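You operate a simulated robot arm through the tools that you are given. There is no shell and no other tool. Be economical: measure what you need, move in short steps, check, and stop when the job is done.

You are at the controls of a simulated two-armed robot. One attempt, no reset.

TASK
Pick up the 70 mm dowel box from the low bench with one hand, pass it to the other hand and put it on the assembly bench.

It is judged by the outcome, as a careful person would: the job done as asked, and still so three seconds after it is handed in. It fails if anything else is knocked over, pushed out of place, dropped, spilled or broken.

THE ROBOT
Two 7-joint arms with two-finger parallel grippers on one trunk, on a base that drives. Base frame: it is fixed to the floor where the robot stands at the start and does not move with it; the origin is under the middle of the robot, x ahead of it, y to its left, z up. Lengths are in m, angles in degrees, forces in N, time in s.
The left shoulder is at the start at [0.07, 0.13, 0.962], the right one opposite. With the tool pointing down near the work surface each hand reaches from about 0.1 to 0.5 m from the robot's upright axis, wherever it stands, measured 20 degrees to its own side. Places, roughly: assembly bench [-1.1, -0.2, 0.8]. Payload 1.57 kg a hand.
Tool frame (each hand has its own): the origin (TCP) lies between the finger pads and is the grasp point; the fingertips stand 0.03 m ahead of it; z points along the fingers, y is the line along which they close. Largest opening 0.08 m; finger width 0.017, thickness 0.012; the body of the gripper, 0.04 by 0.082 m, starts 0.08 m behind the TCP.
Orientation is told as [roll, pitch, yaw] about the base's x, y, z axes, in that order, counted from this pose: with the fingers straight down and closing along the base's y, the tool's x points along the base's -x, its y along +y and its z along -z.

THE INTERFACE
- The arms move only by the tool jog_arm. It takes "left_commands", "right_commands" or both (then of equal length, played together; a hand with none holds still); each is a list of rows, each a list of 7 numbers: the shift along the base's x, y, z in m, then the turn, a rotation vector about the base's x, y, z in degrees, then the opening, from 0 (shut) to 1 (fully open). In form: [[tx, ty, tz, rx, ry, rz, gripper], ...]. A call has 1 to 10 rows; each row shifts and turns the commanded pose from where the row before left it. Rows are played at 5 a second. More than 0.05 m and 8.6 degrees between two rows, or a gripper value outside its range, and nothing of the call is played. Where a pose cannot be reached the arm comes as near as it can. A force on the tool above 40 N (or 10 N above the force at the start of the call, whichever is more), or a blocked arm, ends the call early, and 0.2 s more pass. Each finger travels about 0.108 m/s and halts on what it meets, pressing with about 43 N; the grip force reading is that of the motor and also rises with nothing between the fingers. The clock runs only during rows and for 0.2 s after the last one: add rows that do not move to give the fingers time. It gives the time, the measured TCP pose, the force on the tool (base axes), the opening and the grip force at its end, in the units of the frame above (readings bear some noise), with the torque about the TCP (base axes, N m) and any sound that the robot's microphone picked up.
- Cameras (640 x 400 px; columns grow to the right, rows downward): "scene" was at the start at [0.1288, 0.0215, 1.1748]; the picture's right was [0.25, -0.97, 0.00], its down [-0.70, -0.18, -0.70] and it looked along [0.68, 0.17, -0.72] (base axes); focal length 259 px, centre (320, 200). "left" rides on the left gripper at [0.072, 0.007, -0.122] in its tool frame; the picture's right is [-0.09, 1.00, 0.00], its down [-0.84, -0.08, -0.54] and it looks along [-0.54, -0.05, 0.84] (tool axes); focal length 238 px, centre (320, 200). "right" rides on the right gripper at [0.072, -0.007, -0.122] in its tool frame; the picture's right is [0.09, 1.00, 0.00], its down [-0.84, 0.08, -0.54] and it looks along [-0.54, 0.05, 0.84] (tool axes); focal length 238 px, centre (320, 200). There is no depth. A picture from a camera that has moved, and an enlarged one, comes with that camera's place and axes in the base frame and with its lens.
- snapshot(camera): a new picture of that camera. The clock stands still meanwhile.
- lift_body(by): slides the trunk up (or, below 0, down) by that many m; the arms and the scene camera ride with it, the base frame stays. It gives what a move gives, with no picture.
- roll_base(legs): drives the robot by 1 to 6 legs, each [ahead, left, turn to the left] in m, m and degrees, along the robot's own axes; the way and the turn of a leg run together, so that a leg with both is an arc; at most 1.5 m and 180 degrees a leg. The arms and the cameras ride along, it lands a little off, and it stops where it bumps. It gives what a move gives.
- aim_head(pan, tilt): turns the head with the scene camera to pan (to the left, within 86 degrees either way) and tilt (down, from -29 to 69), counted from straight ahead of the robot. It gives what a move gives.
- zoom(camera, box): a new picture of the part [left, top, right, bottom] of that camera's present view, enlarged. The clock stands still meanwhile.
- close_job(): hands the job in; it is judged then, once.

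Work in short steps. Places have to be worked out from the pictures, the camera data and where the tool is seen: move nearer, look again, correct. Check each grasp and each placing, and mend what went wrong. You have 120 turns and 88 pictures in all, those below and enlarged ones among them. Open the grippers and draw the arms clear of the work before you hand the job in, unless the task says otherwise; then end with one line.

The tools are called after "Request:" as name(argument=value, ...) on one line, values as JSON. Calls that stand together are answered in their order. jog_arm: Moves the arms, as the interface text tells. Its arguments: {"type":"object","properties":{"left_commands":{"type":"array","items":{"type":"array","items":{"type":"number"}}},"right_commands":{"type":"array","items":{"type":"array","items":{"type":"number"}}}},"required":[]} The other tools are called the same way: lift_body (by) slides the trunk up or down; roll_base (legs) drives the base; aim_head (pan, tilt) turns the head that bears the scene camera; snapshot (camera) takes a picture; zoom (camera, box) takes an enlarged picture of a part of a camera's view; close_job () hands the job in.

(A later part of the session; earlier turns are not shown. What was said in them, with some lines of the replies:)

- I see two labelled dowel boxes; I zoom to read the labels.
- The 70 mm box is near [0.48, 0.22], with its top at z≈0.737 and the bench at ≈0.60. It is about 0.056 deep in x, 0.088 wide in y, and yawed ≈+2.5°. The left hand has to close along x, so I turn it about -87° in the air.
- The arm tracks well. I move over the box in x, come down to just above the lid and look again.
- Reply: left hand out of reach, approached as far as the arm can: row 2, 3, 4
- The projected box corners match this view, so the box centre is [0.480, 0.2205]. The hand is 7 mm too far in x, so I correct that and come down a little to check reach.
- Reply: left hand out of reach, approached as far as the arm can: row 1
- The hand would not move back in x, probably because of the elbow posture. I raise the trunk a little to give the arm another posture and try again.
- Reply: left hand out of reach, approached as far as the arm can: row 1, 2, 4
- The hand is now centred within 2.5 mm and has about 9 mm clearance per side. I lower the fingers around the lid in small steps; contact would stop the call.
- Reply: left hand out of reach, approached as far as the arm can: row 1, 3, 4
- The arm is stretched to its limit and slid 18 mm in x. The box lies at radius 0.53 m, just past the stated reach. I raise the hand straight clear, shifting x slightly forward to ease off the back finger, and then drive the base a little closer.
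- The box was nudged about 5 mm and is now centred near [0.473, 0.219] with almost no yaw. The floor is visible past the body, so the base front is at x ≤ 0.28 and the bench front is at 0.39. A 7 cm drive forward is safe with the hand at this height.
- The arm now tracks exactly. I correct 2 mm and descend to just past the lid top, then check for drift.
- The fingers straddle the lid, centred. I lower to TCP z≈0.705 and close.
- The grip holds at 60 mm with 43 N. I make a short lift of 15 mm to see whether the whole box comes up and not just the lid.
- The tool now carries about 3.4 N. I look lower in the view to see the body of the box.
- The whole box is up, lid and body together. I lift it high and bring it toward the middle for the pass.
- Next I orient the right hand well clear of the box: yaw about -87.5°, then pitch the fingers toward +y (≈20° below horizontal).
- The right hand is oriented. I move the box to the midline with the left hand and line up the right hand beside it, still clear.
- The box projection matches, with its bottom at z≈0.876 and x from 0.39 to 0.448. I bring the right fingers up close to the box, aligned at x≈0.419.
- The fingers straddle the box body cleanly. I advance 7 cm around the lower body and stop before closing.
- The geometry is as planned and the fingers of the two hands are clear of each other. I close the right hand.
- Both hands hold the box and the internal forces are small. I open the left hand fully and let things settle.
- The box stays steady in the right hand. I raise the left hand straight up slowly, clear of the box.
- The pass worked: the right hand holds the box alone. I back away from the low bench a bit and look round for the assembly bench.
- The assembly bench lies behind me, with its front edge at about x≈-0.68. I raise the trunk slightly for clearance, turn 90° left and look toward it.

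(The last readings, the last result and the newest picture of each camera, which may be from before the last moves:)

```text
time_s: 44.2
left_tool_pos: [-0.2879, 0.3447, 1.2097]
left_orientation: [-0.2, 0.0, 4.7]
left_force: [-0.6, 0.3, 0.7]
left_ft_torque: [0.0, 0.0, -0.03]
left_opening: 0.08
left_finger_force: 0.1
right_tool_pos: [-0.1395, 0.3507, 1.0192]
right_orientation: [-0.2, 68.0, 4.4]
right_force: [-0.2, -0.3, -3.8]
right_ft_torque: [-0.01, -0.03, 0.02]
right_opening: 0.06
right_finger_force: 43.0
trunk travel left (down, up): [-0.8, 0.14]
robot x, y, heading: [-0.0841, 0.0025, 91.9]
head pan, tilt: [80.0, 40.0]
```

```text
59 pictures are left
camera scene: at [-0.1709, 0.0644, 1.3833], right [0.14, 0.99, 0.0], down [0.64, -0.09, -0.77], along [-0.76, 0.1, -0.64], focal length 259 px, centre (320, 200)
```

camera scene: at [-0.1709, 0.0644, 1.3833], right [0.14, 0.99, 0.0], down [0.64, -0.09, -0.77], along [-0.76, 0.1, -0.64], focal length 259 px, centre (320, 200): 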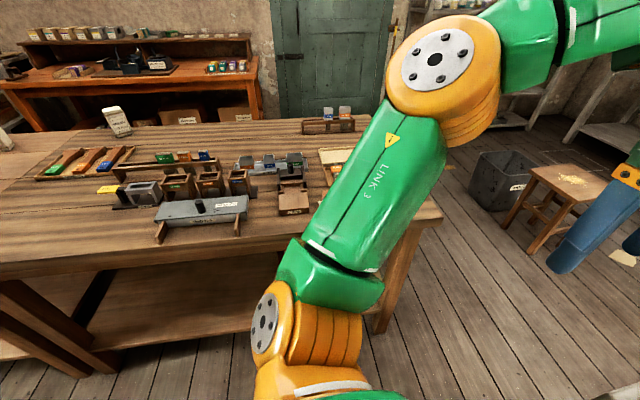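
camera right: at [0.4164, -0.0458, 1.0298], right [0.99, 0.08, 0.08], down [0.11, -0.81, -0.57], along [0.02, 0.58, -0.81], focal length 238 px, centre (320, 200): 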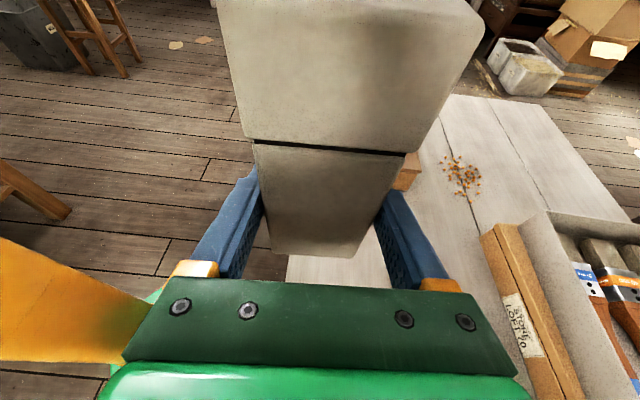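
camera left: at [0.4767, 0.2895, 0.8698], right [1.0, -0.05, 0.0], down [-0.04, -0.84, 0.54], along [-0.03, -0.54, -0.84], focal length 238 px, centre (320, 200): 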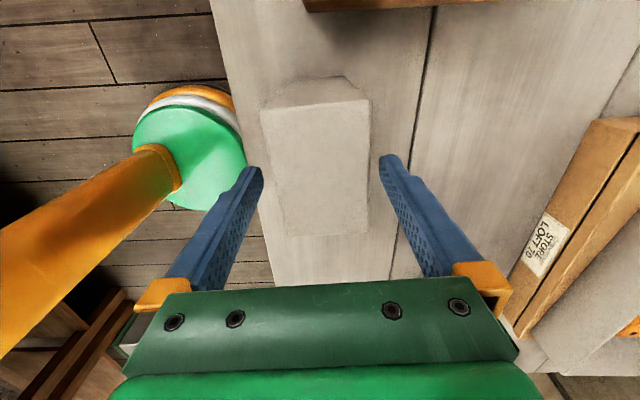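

The bench has many items but some clear areas. I turn the rest of the way to face it.

Request:
roll_base(legs=[[0, 0, 88]])

Request:
aim_head(pan=0, tilt=35)

Request:
snapshot(camera="scene")

```text
time_s: 48.3
left_tool_pos: [-0.4399, -0.1837, 1.2102]
left_orientation: [-0.2, -0.1, 91.6]
left_force: [-0.2, -0.5, -0.1]
left_ft_torque: [-0.05, 0.0, -0.01]
left_opening: 0.08
left_finger_force: 0.0
right_tool_pos: [-0.4371, -0.0346, 1.018]
right_orientation: [-0.1, 68.1, 91.4]
right_force: [0.0, -0.6, -3.7]
right_ft_torque: [0.05, 0.02, 0.0]
right_opening: 0.0595
right_finger_force: 42.9
trunk travel left (down, up): [-0.8, 0.14]
robot x, y, heading: [-0.0833, 0.0005, 179.1]
head pan, tilt: [80.0, 40.0]
```

```text
time_s: 49.9
left_tool_pos: [-0.4403, -0.1833, 1.2093]
left_orientation: [-0.2, -0.1, 91.6]
left_force: [0.3, 0.3, 0.4]
left_ft_torque: [0.05, -0.01, 0.0]
left_opening: 0.0803
left_finger_force: 0.0
right_tool_pos: [-0.4375, -0.0351, 1.02]
right_orientation: [-0.2, 68.0, 91.2]
right_force: [-0.3, 1.0, -4.1]
right_ft_torque: [0.09, 0.0, 0.01]
right_opening: 0.06
right_finger_force: 43.0
trunk travel left (down, up): [-0.8, 0.14]
robot x, y, heading: [-0.0878, -0.0012, 179.1]
head pan, tilt: [0.0, 35.0]
```

```text
58 pictures are left
camera scene: at [-0.2236, 0.004, 1.3907], right [0.02, 1.0, 0.0], down [0.57, -0.01, -0.82], along [-0.82, 0.01, -0.57], focal length 259 px, centre (320, 200)
```

scene: 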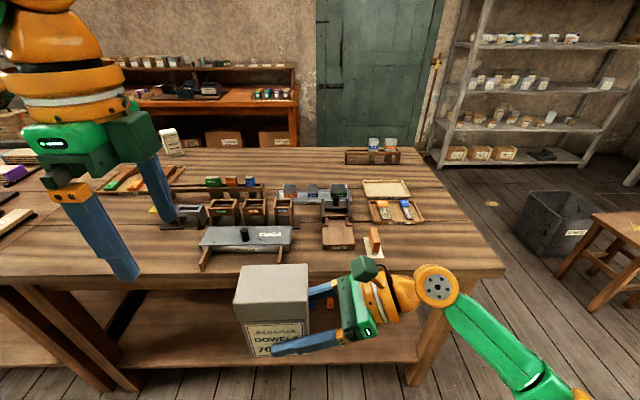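

The front-right part of the bench, around x≈-0.8 and y from 0.25 to 0.5, is clear. I drive sideways to the robot's right, fix the heading, and look down at that area.

Request:
roll_base(legs=[[0, -0.24, 0.9]])

Request:
aim_head(pan=-5, tilt=45)

Request:
snapshot(camera="scene")

```text
time_s: 51.6
left_tool_pos: [-0.434, 0.0488, 1.2091]
left_orientation: [-0.3, 0.0, 92.9]
left_force: [-0.7, 0.0, 0.2]
left_ft_torque: [0.02, 0.01, -0.03]
left_opening: 0.08
left_finger_force: 0.0
right_tool_pos: [-0.4354, 0.1968, 1.0194]
right_orientation: [-0.3, 67.9, 92.6]
right_force: [0.2, -0.2, -3.7]
right_ft_torque: [0.05, 0.02, 0.0]
right_opening: 0.0597
right_finger_force: 43.0
trunk travel left (down, up): [-0.8, 0.14]
robot x, y, heading: [-0.0813, 0.2423, -179.9]
head pan, tilt: [0.0, 35.0]
```

```text
time_s: 52.4
left_tool_pos: [-0.4329, 0.0511, 1.2092]
left_orientation: [-0.2, -0.1, 92.8]
left_force: [0.7, -0.7, 0.3]
left_ft_torque: [0.0, 0.04, 0.0]
left_opening: 0.0803
left_finger_force: 0.1
right_tool_pos: [-0.4349, 0.2008, 1.0191]
right_orientation: [-0.2, 68.0, 92.6]
right_force: [0.3, 0.6, -3.6]
right_ft_torque: [0.11, 0.01, 0.0]
right_opening: 0.0596
right_finger_force: 43.3
trunk travel left (down, up): [-0.8, 0.14]
robot x, y, heading: [-0.0839, 0.2448, -179.7]
head pan, tilt: [-5.0, 45.0]
```

```text
57 pictures are left
camera scene: at [-0.2149, 0.2511, 1.3759], right [0.08, 1.0, 0.0], down [0.7, -0.06, -0.71], along [-0.7, 0.06, -0.71], focal length 259 px, centre (320, 200)
```

scene: 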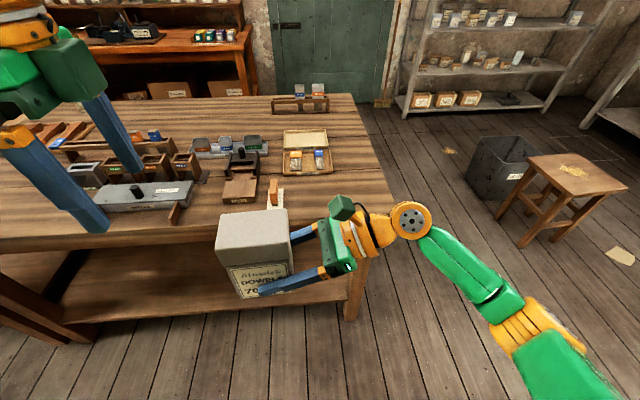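

I zoom on the candidate spot to check nothing lies there.

Request:
zoom(camera="scene", box=[220, 110, 412, 230])

```text
3.33 times, centred on (316, 170) of scene
camera zoom: at [-0.2149, 0.2511, 1.3759], right [0.08, 1.0, 0.0], down [0.7, -0.06, -0.71], along [-0.7, 0.06, -0.71], focal length 864 px, centre (333, 300)
```

zoom: 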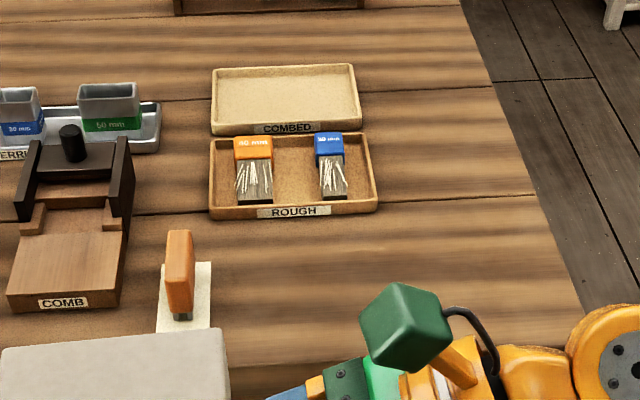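

The spot at x≈-0.81, y≈0.36 is empty: the tray ends at x≈-0.905 and the paper at y≈0.19. I drive there with the box held high.

Request:
roll_base(legs=[[0, -0.095, 0], [0.27, 0, 0]])

Request:
snapshot(camera="scene")

Request:
snapshot(camera="right")

```text
time_s: 55.0
left_tool_pos: [-0.6968, 0.1441, 1.2093]
left_orientation: [-0.1, 0.0, 92.8]
left_force: [-0.6, -0.3, 0.4]
left_ft_torque: [-0.06, -0.01, 0.01]
left_opening: 0.0799
left_finger_force: 0.1
right_tool_pos: [-0.6972, 0.2913, 1.0199]
right_orientation: [0.1, 68.2, 92.8]
right_force: [-0.2, -1.1, -2.8]
right_ft_torque: [0.04, 0.02, 0.03]
right_opening: 0.0598
right_finger_force: 43.1
trunk travel left (down, up): [-0.8, 0.14]
robot x, y, heading: [-0.3486, 0.3347, -180.0]
head pan, tilt: [-5.0, 45.0]
```

```text
55 pictures are left
camera scene: at [-0.477, 0.3423, 1.3762], right [0.08, 1.0, 0.0], down [0.7, -0.06, -0.71], along [-0.71, 0.06, -0.71], focal length 259 px, centre (320, 200)
```

scene: 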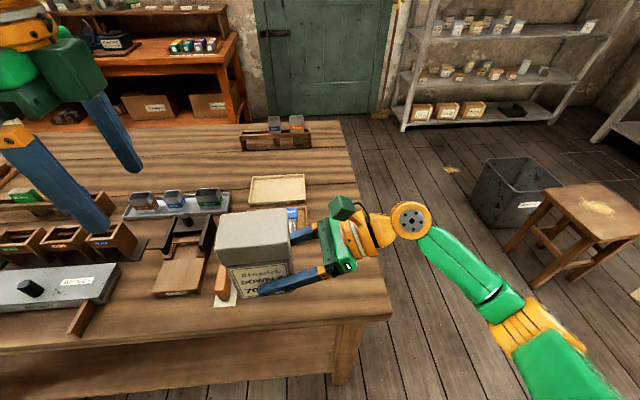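

```text
54 pictures are left
camera right: at [-0.6949, 0.3785, 1.1305], right [-0.99, -0.08, 0.09], down [-0.12, 0.81, -0.57], along [-0.02, -0.58, -0.81], focal length 238 px, centre (320, 200)
```

right: 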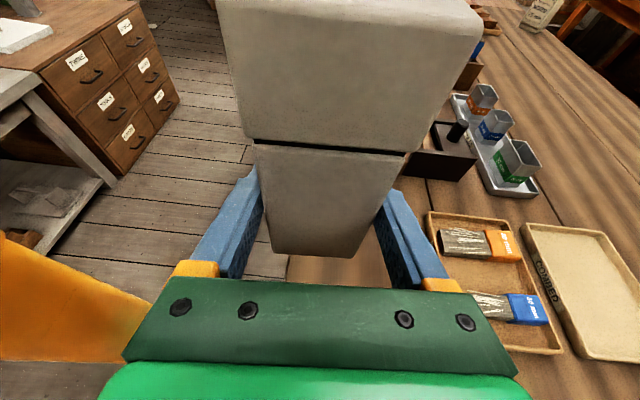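

The robot is at its stand with the bench edge at x≈-0.70. I move the box over the target and lower it partway.

Request:
jog_arm(right_commands=[[-0.026, 0.022, 0, 0, 0, 0, 0], [-0.026, 0.022, 0, 0, 0, 0, 0], [-0.026, 0.022, 0, 0, 0, 0, 0], [-0.025, 0.022, 0, 0, 0, 0, 0], [0, 0, -0.03, 0, 0, 0, 0], [0, 0, -0.03, 0, 0, 0, 0], [0, 0, -0.03, 0, 0, 0, 0], [0, 0, -0.02, 0, 0, 0, 0], [0, 0, 0, 0, 0, 0, 0]])

Request:
snapshot(camera="scene")

Request:
snapshot(camera="right")

```text
time_s: 57.0
left_tool_pos: [-0.6985, 0.1441, 1.209]
left_orientation: [-0.3, 0.0, 92.9]
left_force: [0.1, 0.5, -0.5]
left_ft_torque: [0.03, 0.01, -0.03]
left_opening: 0.0799
left_finger_force: 0.0
right_tool_pos: [-0.79, 0.3786, 0.9127]
right_orientation: [-0.3, 68.1, 92.5]
right_force: [-0.2, 0.3, -3.2]
right_ft_torque: [0.05, -0.01, 0.01]
right_opening: 0.0595
right_finger_force: 42.0
right hand out of reach, approached as far as the arm can: row 7, 8
trunk travel left (down, up): [-0.8, 0.14]
robot x, y, heading: [-0.3472, 0.3304, -180.0]
head pan, tilt: [-5.0, 45.0]
```

```text
53 pictures are left
camera scene: at [-0.4797, 0.3424, 1.3759], right [0.08, 1.0, 0.0], down [0.71, -0.06, -0.71], along [-0.7, 0.06, -0.71], focal length 259 px, centre (320, 200)
```

scene: 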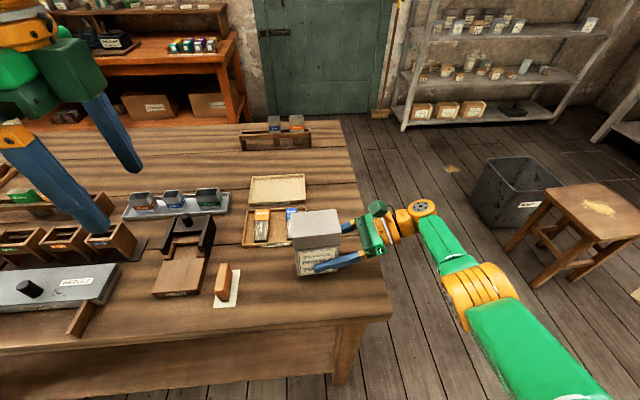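

```text
52 pictures are left
camera right: at [-0.7876, 0.4643, 1.0236], right [-0.99, -0.08, 0.08], down [-0.12, 0.81, -0.57], along [-0.02, -0.58, -0.81], focal length 238 px, centre (320, 200)
```

right: 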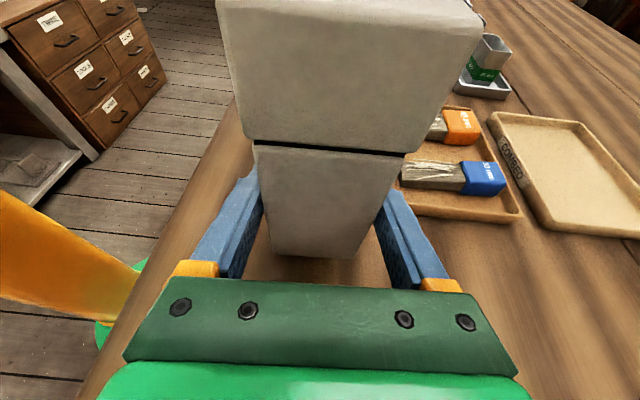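

The arm is at its stretch limit, so I use the trunk for the rest and lower it 5 cm. The box bottom should then be about 2 cm above the bench.

Request:
lift_body(by=-0.05)

Request:
zoom(camera="scene", box=[220, 160, 412, 280])

```text
time_s: 57.6
left_tool_pos: [-0.6943, 0.1429, 1.1716]
left_orientation: [0.0, 0.0, 92.7]
left_force: [-0.7, 0.3, -0.1]
left_ft_torque: [0.0, -0.01, -0.01]
left_opening: 0.08
left_finger_force: 0.0
right_tool_pos: [-0.7892, 0.3754, 0.8852]
right_orientation: [2.7, 69.1, 95.2]
right_force: [7.5, 3.1, 20.5]
right_ft_torque: [0.79, -0.11, -0.19]
right_opening: 0.0599
right_finger_force: 42.6
trunk travel left (down, up): [-0.762, 0.178]
robot x, y, heading: [-0.3511, 0.3372, -179.8]
head pan, tilt: [-5.0, 45.0]
stopped: the force on the tool passed its limit at 64 N (the readings are from after the stop); the commanded pose is now the measured one
```

```text
3.33 times, centred on (316, 220) of scene
camera zoom: at [-0.4736, 0.3421, 1.3378], right [0.09, 1.0, 0.0], down [0.7, -0.06, -0.71], along [-0.71, 0.06, -0.7], focal length 864 px, centre (333, 133)
```

zoom: 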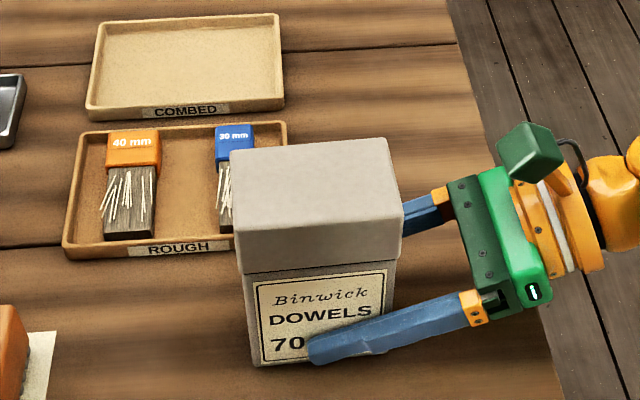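

The box touched down early, so the bench is at about z≈0.84. I lift 15 mm, undo the ~1.5° tilt and look.

Request:
jog_arm(right_commands=[[0, 0, 0.005, 0, 0, 0, 0], [0.0, 0, 0.01, 1.1, -1.0, 0, 0], [0, 0, 0, 0, 0, 0, 0], [0, 0, 0, 0, 0, 0, 0]])

Request:
snapshot(camera="right")

Request:
zoom(camera="scene", box=[220, 160, 412, 280])

```text
time_s: 58.6
left_tool_pos: [-0.7004, 0.1434, 1.1713]
left_orientation: [-0.3, 0.0, 92.8]
left_force: [-0.5, 0.3, 0.2]
left_ft_torque: [-0.02, -0.05, -0.01]
left_opening: 0.0798
left_finger_force: 0.0
right_tool_pos: [-0.7929, 0.3764, 0.8975]
right_orientation: [-1.6, 67.8, 91.1]
right_force: [0.2, 0.3, -3.4]
right_ft_torque: [0.08, 0.04, 0.0]
right_opening: 0.0599
right_finger_force: 43.2
trunk travel left (down, up): [-0.762, 0.178]
robot x, y, heading: [-0.3471, 0.3338, -179.7]
head pan, tilt: [-5.0, 45.0]
```

```text
50 pictures are left
camera right: at [-0.791, 0.4626, 1.007], right [-0.99, -0.08, 0.08], down [-0.11, 0.81, -0.57], along [-0.02, -0.58, -0.82], focal length 238 px, centre (320, 200)
```

right: 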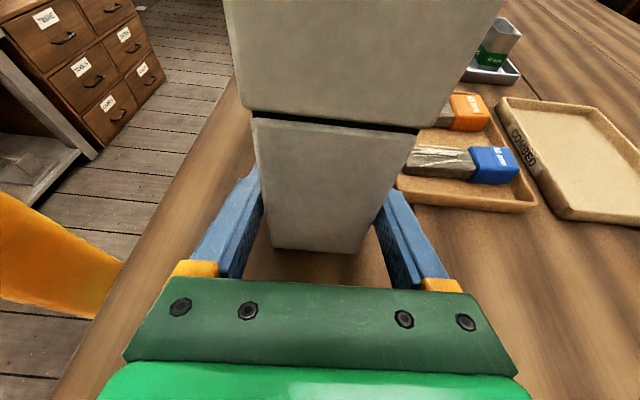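

```text
3.33 times, centred on (316, 220) of scene
camera zoom: at [-0.4806, 0.3425, 1.3375], right [0.09, 1.0, 0.0], down [0.71, -0.06, -0.71], along [-0.7, 0.06, -0.71], focal length 864 px, centre (333, 133)
```

zoom: 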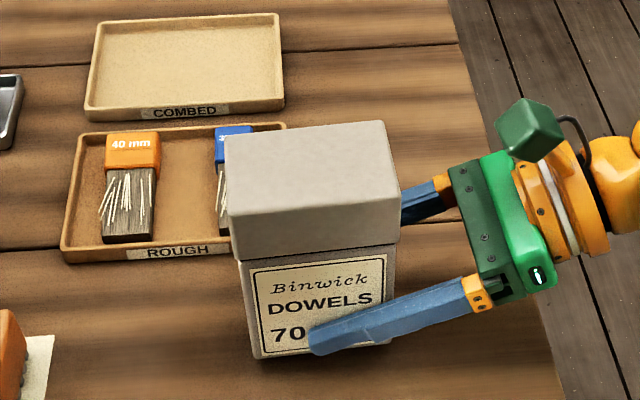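

The box hangs freely again, nearly upright. I lower in 2 mm steps to a gentle contact.

Request:
jog_arm(right_commands=[[0, 0, -0.004, 0, 0, 0, 0], [0, 0, -0.003, 0, 0, 0, 0], [0, 0, -0.002, 0, 0, 0, 0], [0, 0, 0, 0, 0, 0, 0]])

```text
time_s: 59.6
left_tool_pos: [-0.7001, 0.1431, 1.1719]
left_orientation: [-0.3, 0.0, 92.7]
left_force: [-0.5, 0.2, -0.3]
left_ft_torque: [0.01, 0.01, 0.0]
left_opening: 0.0802
left_finger_force: 0.1
right_tool_pos: [-0.7913, 0.3773, 0.8869]
right_orientation: [-1.4, 67.8, 91.2]
right_force: [0.0, 0.5, -3.6]
right_ft_torque: [0.07, -0.01, -0.01]
right_opening: 0.0597
right_finger_force: 42.9
trunk travel left (down, up): [-0.762, 0.178]
robot x, y, heading: [-0.3496, 0.3363, -180.2]
head pan, tilt: [-5.0, 45.0]
```

No contact yet, so I continue in small steps.

Request:
jog_arm(right_commands=[[0, 0, -0.002, 0, 0, 0, 0], [0, 0, -0.002, 0, 0, 0, 0], [0, 0, 0, 0, 0, 0, 0]])

```text
time_s: 60.5
left_tool_pos: [-0.6968, 0.1447, 1.172]
left_orientation: [-0.1, -0.1, 92.6]
left_force: [0.0, 0.4, 0.1]
left_ft_torque: [0.01, 0.03, 0.0]
left_opening: 0.0799
left_finger_force: 0.0
right_tool_pos: [-0.7925, 0.3767, 0.8853]
right_orientation: [-0.5, 68.0, 92.0]
right_force: [-6.1, 0.1, 16.1]
right_ft_torque: [-1.18, 0.71, -0.41]
right_opening: 0.0601
right_finger_force: 42.9
trunk travel left (down, up): [-0.762, 0.178]
robot x, y, heading: [-0.3493, 0.3329, -179.7]
head pan, tilt: [-5.0, 45.0]
```

Gentle contact: 16 N with torque from the far-left bottom corner, so the box leans about a degree that way. Triangulation puts the bench at z≈0.843 and the tray corner at x≈-0.856, clear of the box. I rotate slightly to set the box flat.

Request:
jog_arm(right_commands=[[0, 0, 0.001, -0.7, 0.6, 0, 0], [0, 0, 0, -0.6, 0.6, 0, 0], [0, 0, 0, 0, 0, 0, 0], [0, 0, 0, 0, 0, 0, 0]])

Request:
zoom(camera="scene", box=[220, 160, 412, 280])

Request:
snapshot(camera="right")

```text
time_s: 61.5
left_tool_pos: [-0.6967, 0.1452, 1.1726]
left_orientation: [-0.2, -0.1, 92.6]
left_force: [0.3, -0.2, 0.4]
left_ft_torque: [-0.02, 0.0, -0.03]
left_opening: 0.0802
left_finger_force: 0.0
right_tool_pos: [-0.7905, 0.3769, 0.8847]
right_orientation: [2.4, 69.2, 94.7]
right_force: [-2.1, 4.0, 13.1]
right_ft_torque: [0.62, -0.39, 0.21]
right_opening: 0.06
right_finger_force: 43.2
trunk travel left (down, up): [-0.762, 0.178]
robot x, y, heading: [-0.3446, 0.3351, -179.8]
head pan, tilt: [-5.0, 45.0]
```

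```text
3.33 times, centred on (316, 220) of scene
camera zoom: at [-0.4766, 0.3434, 1.3379], right [0.09, 1.0, 0.0], down [0.7, -0.06, -0.71], along [-0.71, 0.06, -0.71], focal length 864 px, centre (333, 133)
```

zoom: 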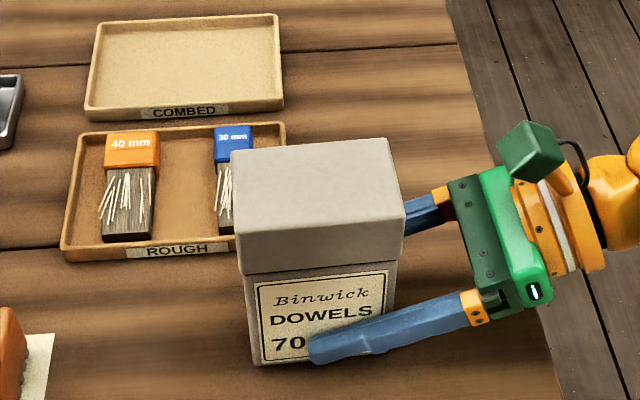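

```text
47 pictures are left
camera right: at [-0.7867, 0.4659, 0.9937], right [-0.99, -0.08, 0.1], down [-0.12, 0.8, -0.59], along [-0.04, -0.59, -0.8], focal length 238 px, centre (320, 200)
```

right: 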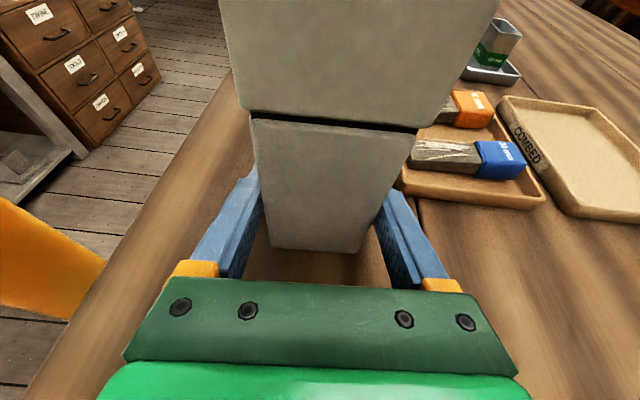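

The torque has swung the other way, so the flat pose lies between. I turn back about a third of that.

Request:
jog_arm(right_commands=[[0, 0, 0.0005, 0.45, -0.4, 0, 0], [0, 0, 0, 0, 0, 0, 0], [0, 0, 0, 0, 0, 0, 0]])

```text
time_s: 62.2
left_tool_pos: [-0.698, 0.1442, 1.1718]
left_orientation: [-0.2, 0.0, 92.9]
left_force: [0.1, 0.0, -0.1]
left_ft_torque: [-0.04, -0.04, 0.0]
left_opening: 0.0798
left_finger_force: 0.0
right_tool_pos: [-0.7922, 0.3762, 0.8848]
right_orientation: [0.9, 68.8, 93.4]
right_force: [0.7, -0.5, -0.3]
right_ft_torque: [-0.16, 0.06, 0.03]
right_opening: 0.0598
right_finger_force: 43.4
trunk travel left (down, up): [-0.762, 0.178]
robot x, y, heading: [-0.3474, 0.3348, -180.1]
head pan, tilt: [-5.0, 45.0]
```

Force and torque are near zero and the bench carries the box, so it sits flat. I open the right hand.

Request:
jog_arm(right_commands=[[0, 0, 0, 0, 0, 0, 0.85], [0, 0, 0, 0, 0, 0, 1], [0, 0, 0, 0, 0, 0, 1], [0, 0, 0, 0, 0, 0, 1]])

Request:
snapshot(camera="right")

Request:
zoom(camera="scene", box=[220, 160, 412, 280])

```text
time_s: 63.2
left_tool_pos: [-0.6978, 0.1436, 1.171]
left_orientation: [-0.2, 0.0, 92.6]
left_force: [0.2, -0.8, 0.3]
left_ft_torque: [0.01, 0.0, -0.02]
left_opening: 0.0801
left_finger_force: 0.0
right_tool_pos: [-0.7927, 0.3762, 0.8855]
right_orientation: [1.1, 68.6, 93.5]
right_force: [0.4, -0.7, -0.2]
right_ft_torque: [0.0, 0.0, -0.01]
right_opening: 0.0801
right_finger_force: 0.1
trunk travel left (down, up): [-0.762, 0.178]
robot x, y, heading: [-0.3474, 0.3337, -180.2]
head pan, tilt: [-5.0, 45.0]
```

```text
46 pictures are left
camera right: at [-0.7892, 0.4643, 0.9945], right [-0.99, -0.08, 0.09], down [-0.12, 0.81, -0.58], along [-0.03, -0.59, -0.81], focal length 238 px, centre (320, 200)
```

right: 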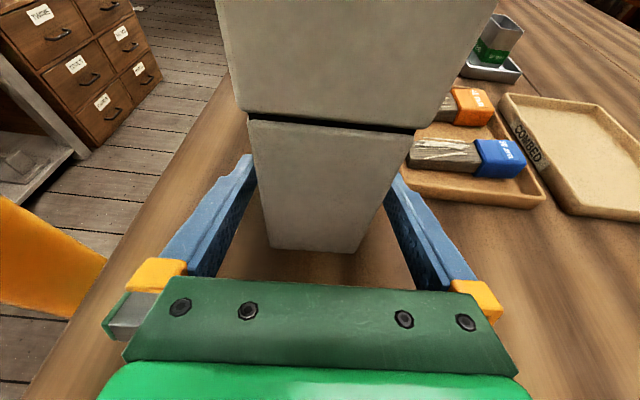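

```text
3.33 times, centred on (316, 220) of scene
camera zoom: at [-0.479, 0.3424, 1.3377], right [0.09, 1.0, 0.0], down [0.7, -0.06, -0.71], along [-0.7, 0.06, -0.71], focal length 864 px, centre (333, 133)
```

zoom: 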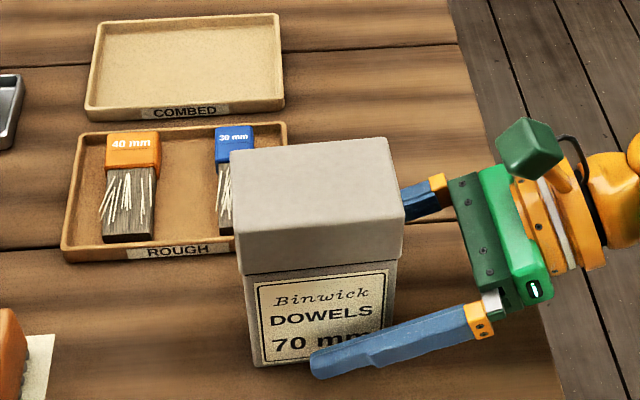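

The box stands on its own. I back the right hand out along its finger direction in small steps and check for drift.

Request:
jog_arm(right_commands=[[0, 0.012, 0.003, 0, 0, 0, 1], [0, 0.012, 0.003, 0, 0, 0, 1], [0, 0, 0, 0, 0, 0, 1]])

```text
time_s: 64.0
left_tool_pos: [-0.6993, 0.1446, 1.1714]
left_orientation: [-0.3, 0.1, 92.7]
left_force: [0.2, -0.1, -0.3]
left_ft_torque: [-0.01, 0.0, -0.02]
left_opening: 0.0799
left_finger_force: 0.1
right_tool_pos: [-0.7915, 0.4012, 0.891]
right_orientation: [1.0, 68.6, 93.4]
right_force: [0.2, -0.1, 0.3]
right_ft_torque: [0.02, 0.0, -0.03]
right_opening: 0.0801
right_finger_force: 0.1
trunk travel left (down, up): [-0.762, 0.178]
robot x, y, heading: [-0.3497, 0.3291, -180.4]
head pan, tilt: [-5.0, 45.0]
```

The hand tracks exactly, so I continue out.

Request:
jog_arm(right_commands=[[0, 0.015, 0.004, 0, 0, 0, 1], [0, 0.015, 0.004, 0, 0, 0, 1], [0, 0.02, 0.006, 0, 0, 0, 1], [0, 0.03, 0.01, 0, 0, 0, 1], [0, 0.03, 0.01, 0, 0, 0, 1], [0, 0, 0, 0, 0, 0, 1]])

Request:
snapshot(camera="scene")

```text
time_s: 65.5
left_tool_pos: [-0.699, 0.1422, 1.1721]
left_orientation: [-0.2, 0.0, 92.7]
left_force: [0.5, -0.4, 1.0]
left_ft_torque: [0.02, -0.01, 0.03]
left_opening: 0.0799
left_finger_force: 0.0
right_tool_pos: [-0.7681, 0.5103, 0.9281]
right_orientation: [0.9, 68.6, 93.3]
right_force: [0.3, -0.1, 0.1]
right_ft_torque: [0.0, 0.01, 0.01]
right_opening: 0.0801
right_finger_force: 0.0
right hand out of reach, approached as far as the arm can: row 3, 4, 5
trunk travel left (down, up): [-0.762, 0.178]
robot x, y, heading: [-0.3476, 0.3342, -180.0]
head pan, tilt: [-5.0, 45.0]
```

```text
44 pictures are left
camera scene: at [-0.4792, 0.3419, 1.3377], right [0.09, 1.0, 0.0], down [0.7, -0.06, -0.71], along [-0.7, 0.06, -0.71], focal length 259 px, centre (320, 200)
```

scene: 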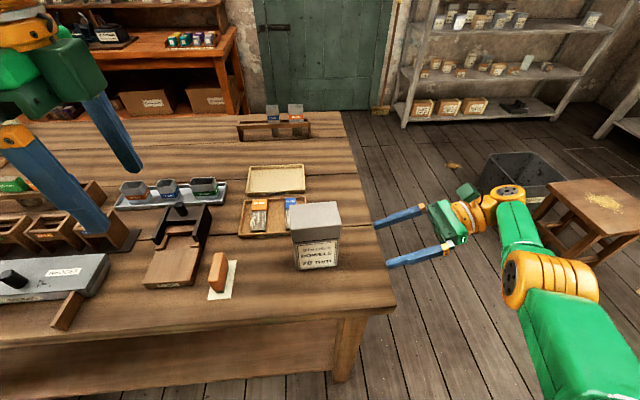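

The right hand is clear and the box stands. I drive back to draw both arms away from the bench and take a last look.

Request:
roll_base(legs=[[-0.25, 0, 0]])

Request:
snapshot(camera="scene")

Request:
zoom(camera="scene", box=[220, 100, 412, 220])

```text
time_s: 67.3
left_tool_pos: [-0.4502, 0.1449, 1.1715]
left_orientation: [-0.2, 0.0, 92.6]
left_force: [-0.4, 0.5, 0.7]
left_ft_torque: [0.03, -0.01, -0.01]
left_opening: 0.0801
left_finger_force: 0.0
right_tool_pos: [-0.5183, 0.5123, 0.9261]
right_orientation: [0.7, 68.6, 93.1]
right_force: [0.7, -0.7, -0.9]
right_ft_torque: [0.0, 0.0, 0.01]
right_opening: 0.08
right_finger_force: 0.1
trunk travel left (down, up): [-0.762, 0.178]
robot x, y, heading: [-0.0973, 0.3321, -180.0]
head pan, tilt: [-5.0, 45.0]
```

```text
43 pictures are left
camera scene: at [-0.2309, 0.3431, 1.3375], right [0.09, 1.0, 0.0], down [0.71, -0.06, -0.71], along [-0.7, 0.06, -0.71], focal length 259 px, centre (320, 200)
```

scene: 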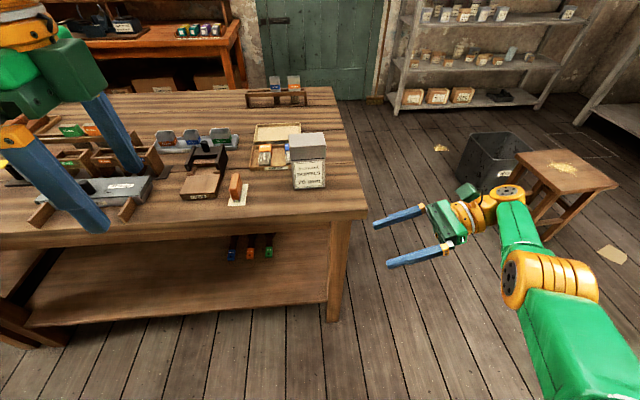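

```text
3.33 times, centred on (316, 160) of scene
camera zoom: at [-0.2309, 0.3431, 1.3375], right [0.09, 1.0, 0.0], down [0.71, -0.06, -0.71], along [-0.7, 0.06, -0.71], focal length 864 px, centre (333, 333)
```

zoom: 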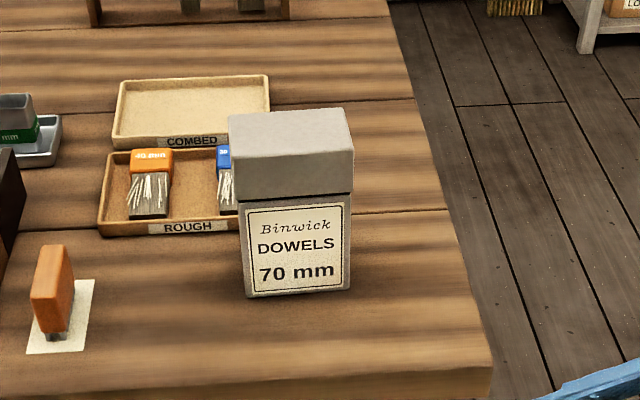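

The 70 mm box stands upright on the assembly bench, nothing else there was touched, and both grippers are open and clear. I hand the job in.

Request:
close_job()

```text
The job is handed in.
```

The 70 mm dowel box was picked up from the low bench with the left hand, passed in the air to the right hand, and now stands upright on the assembly bench.
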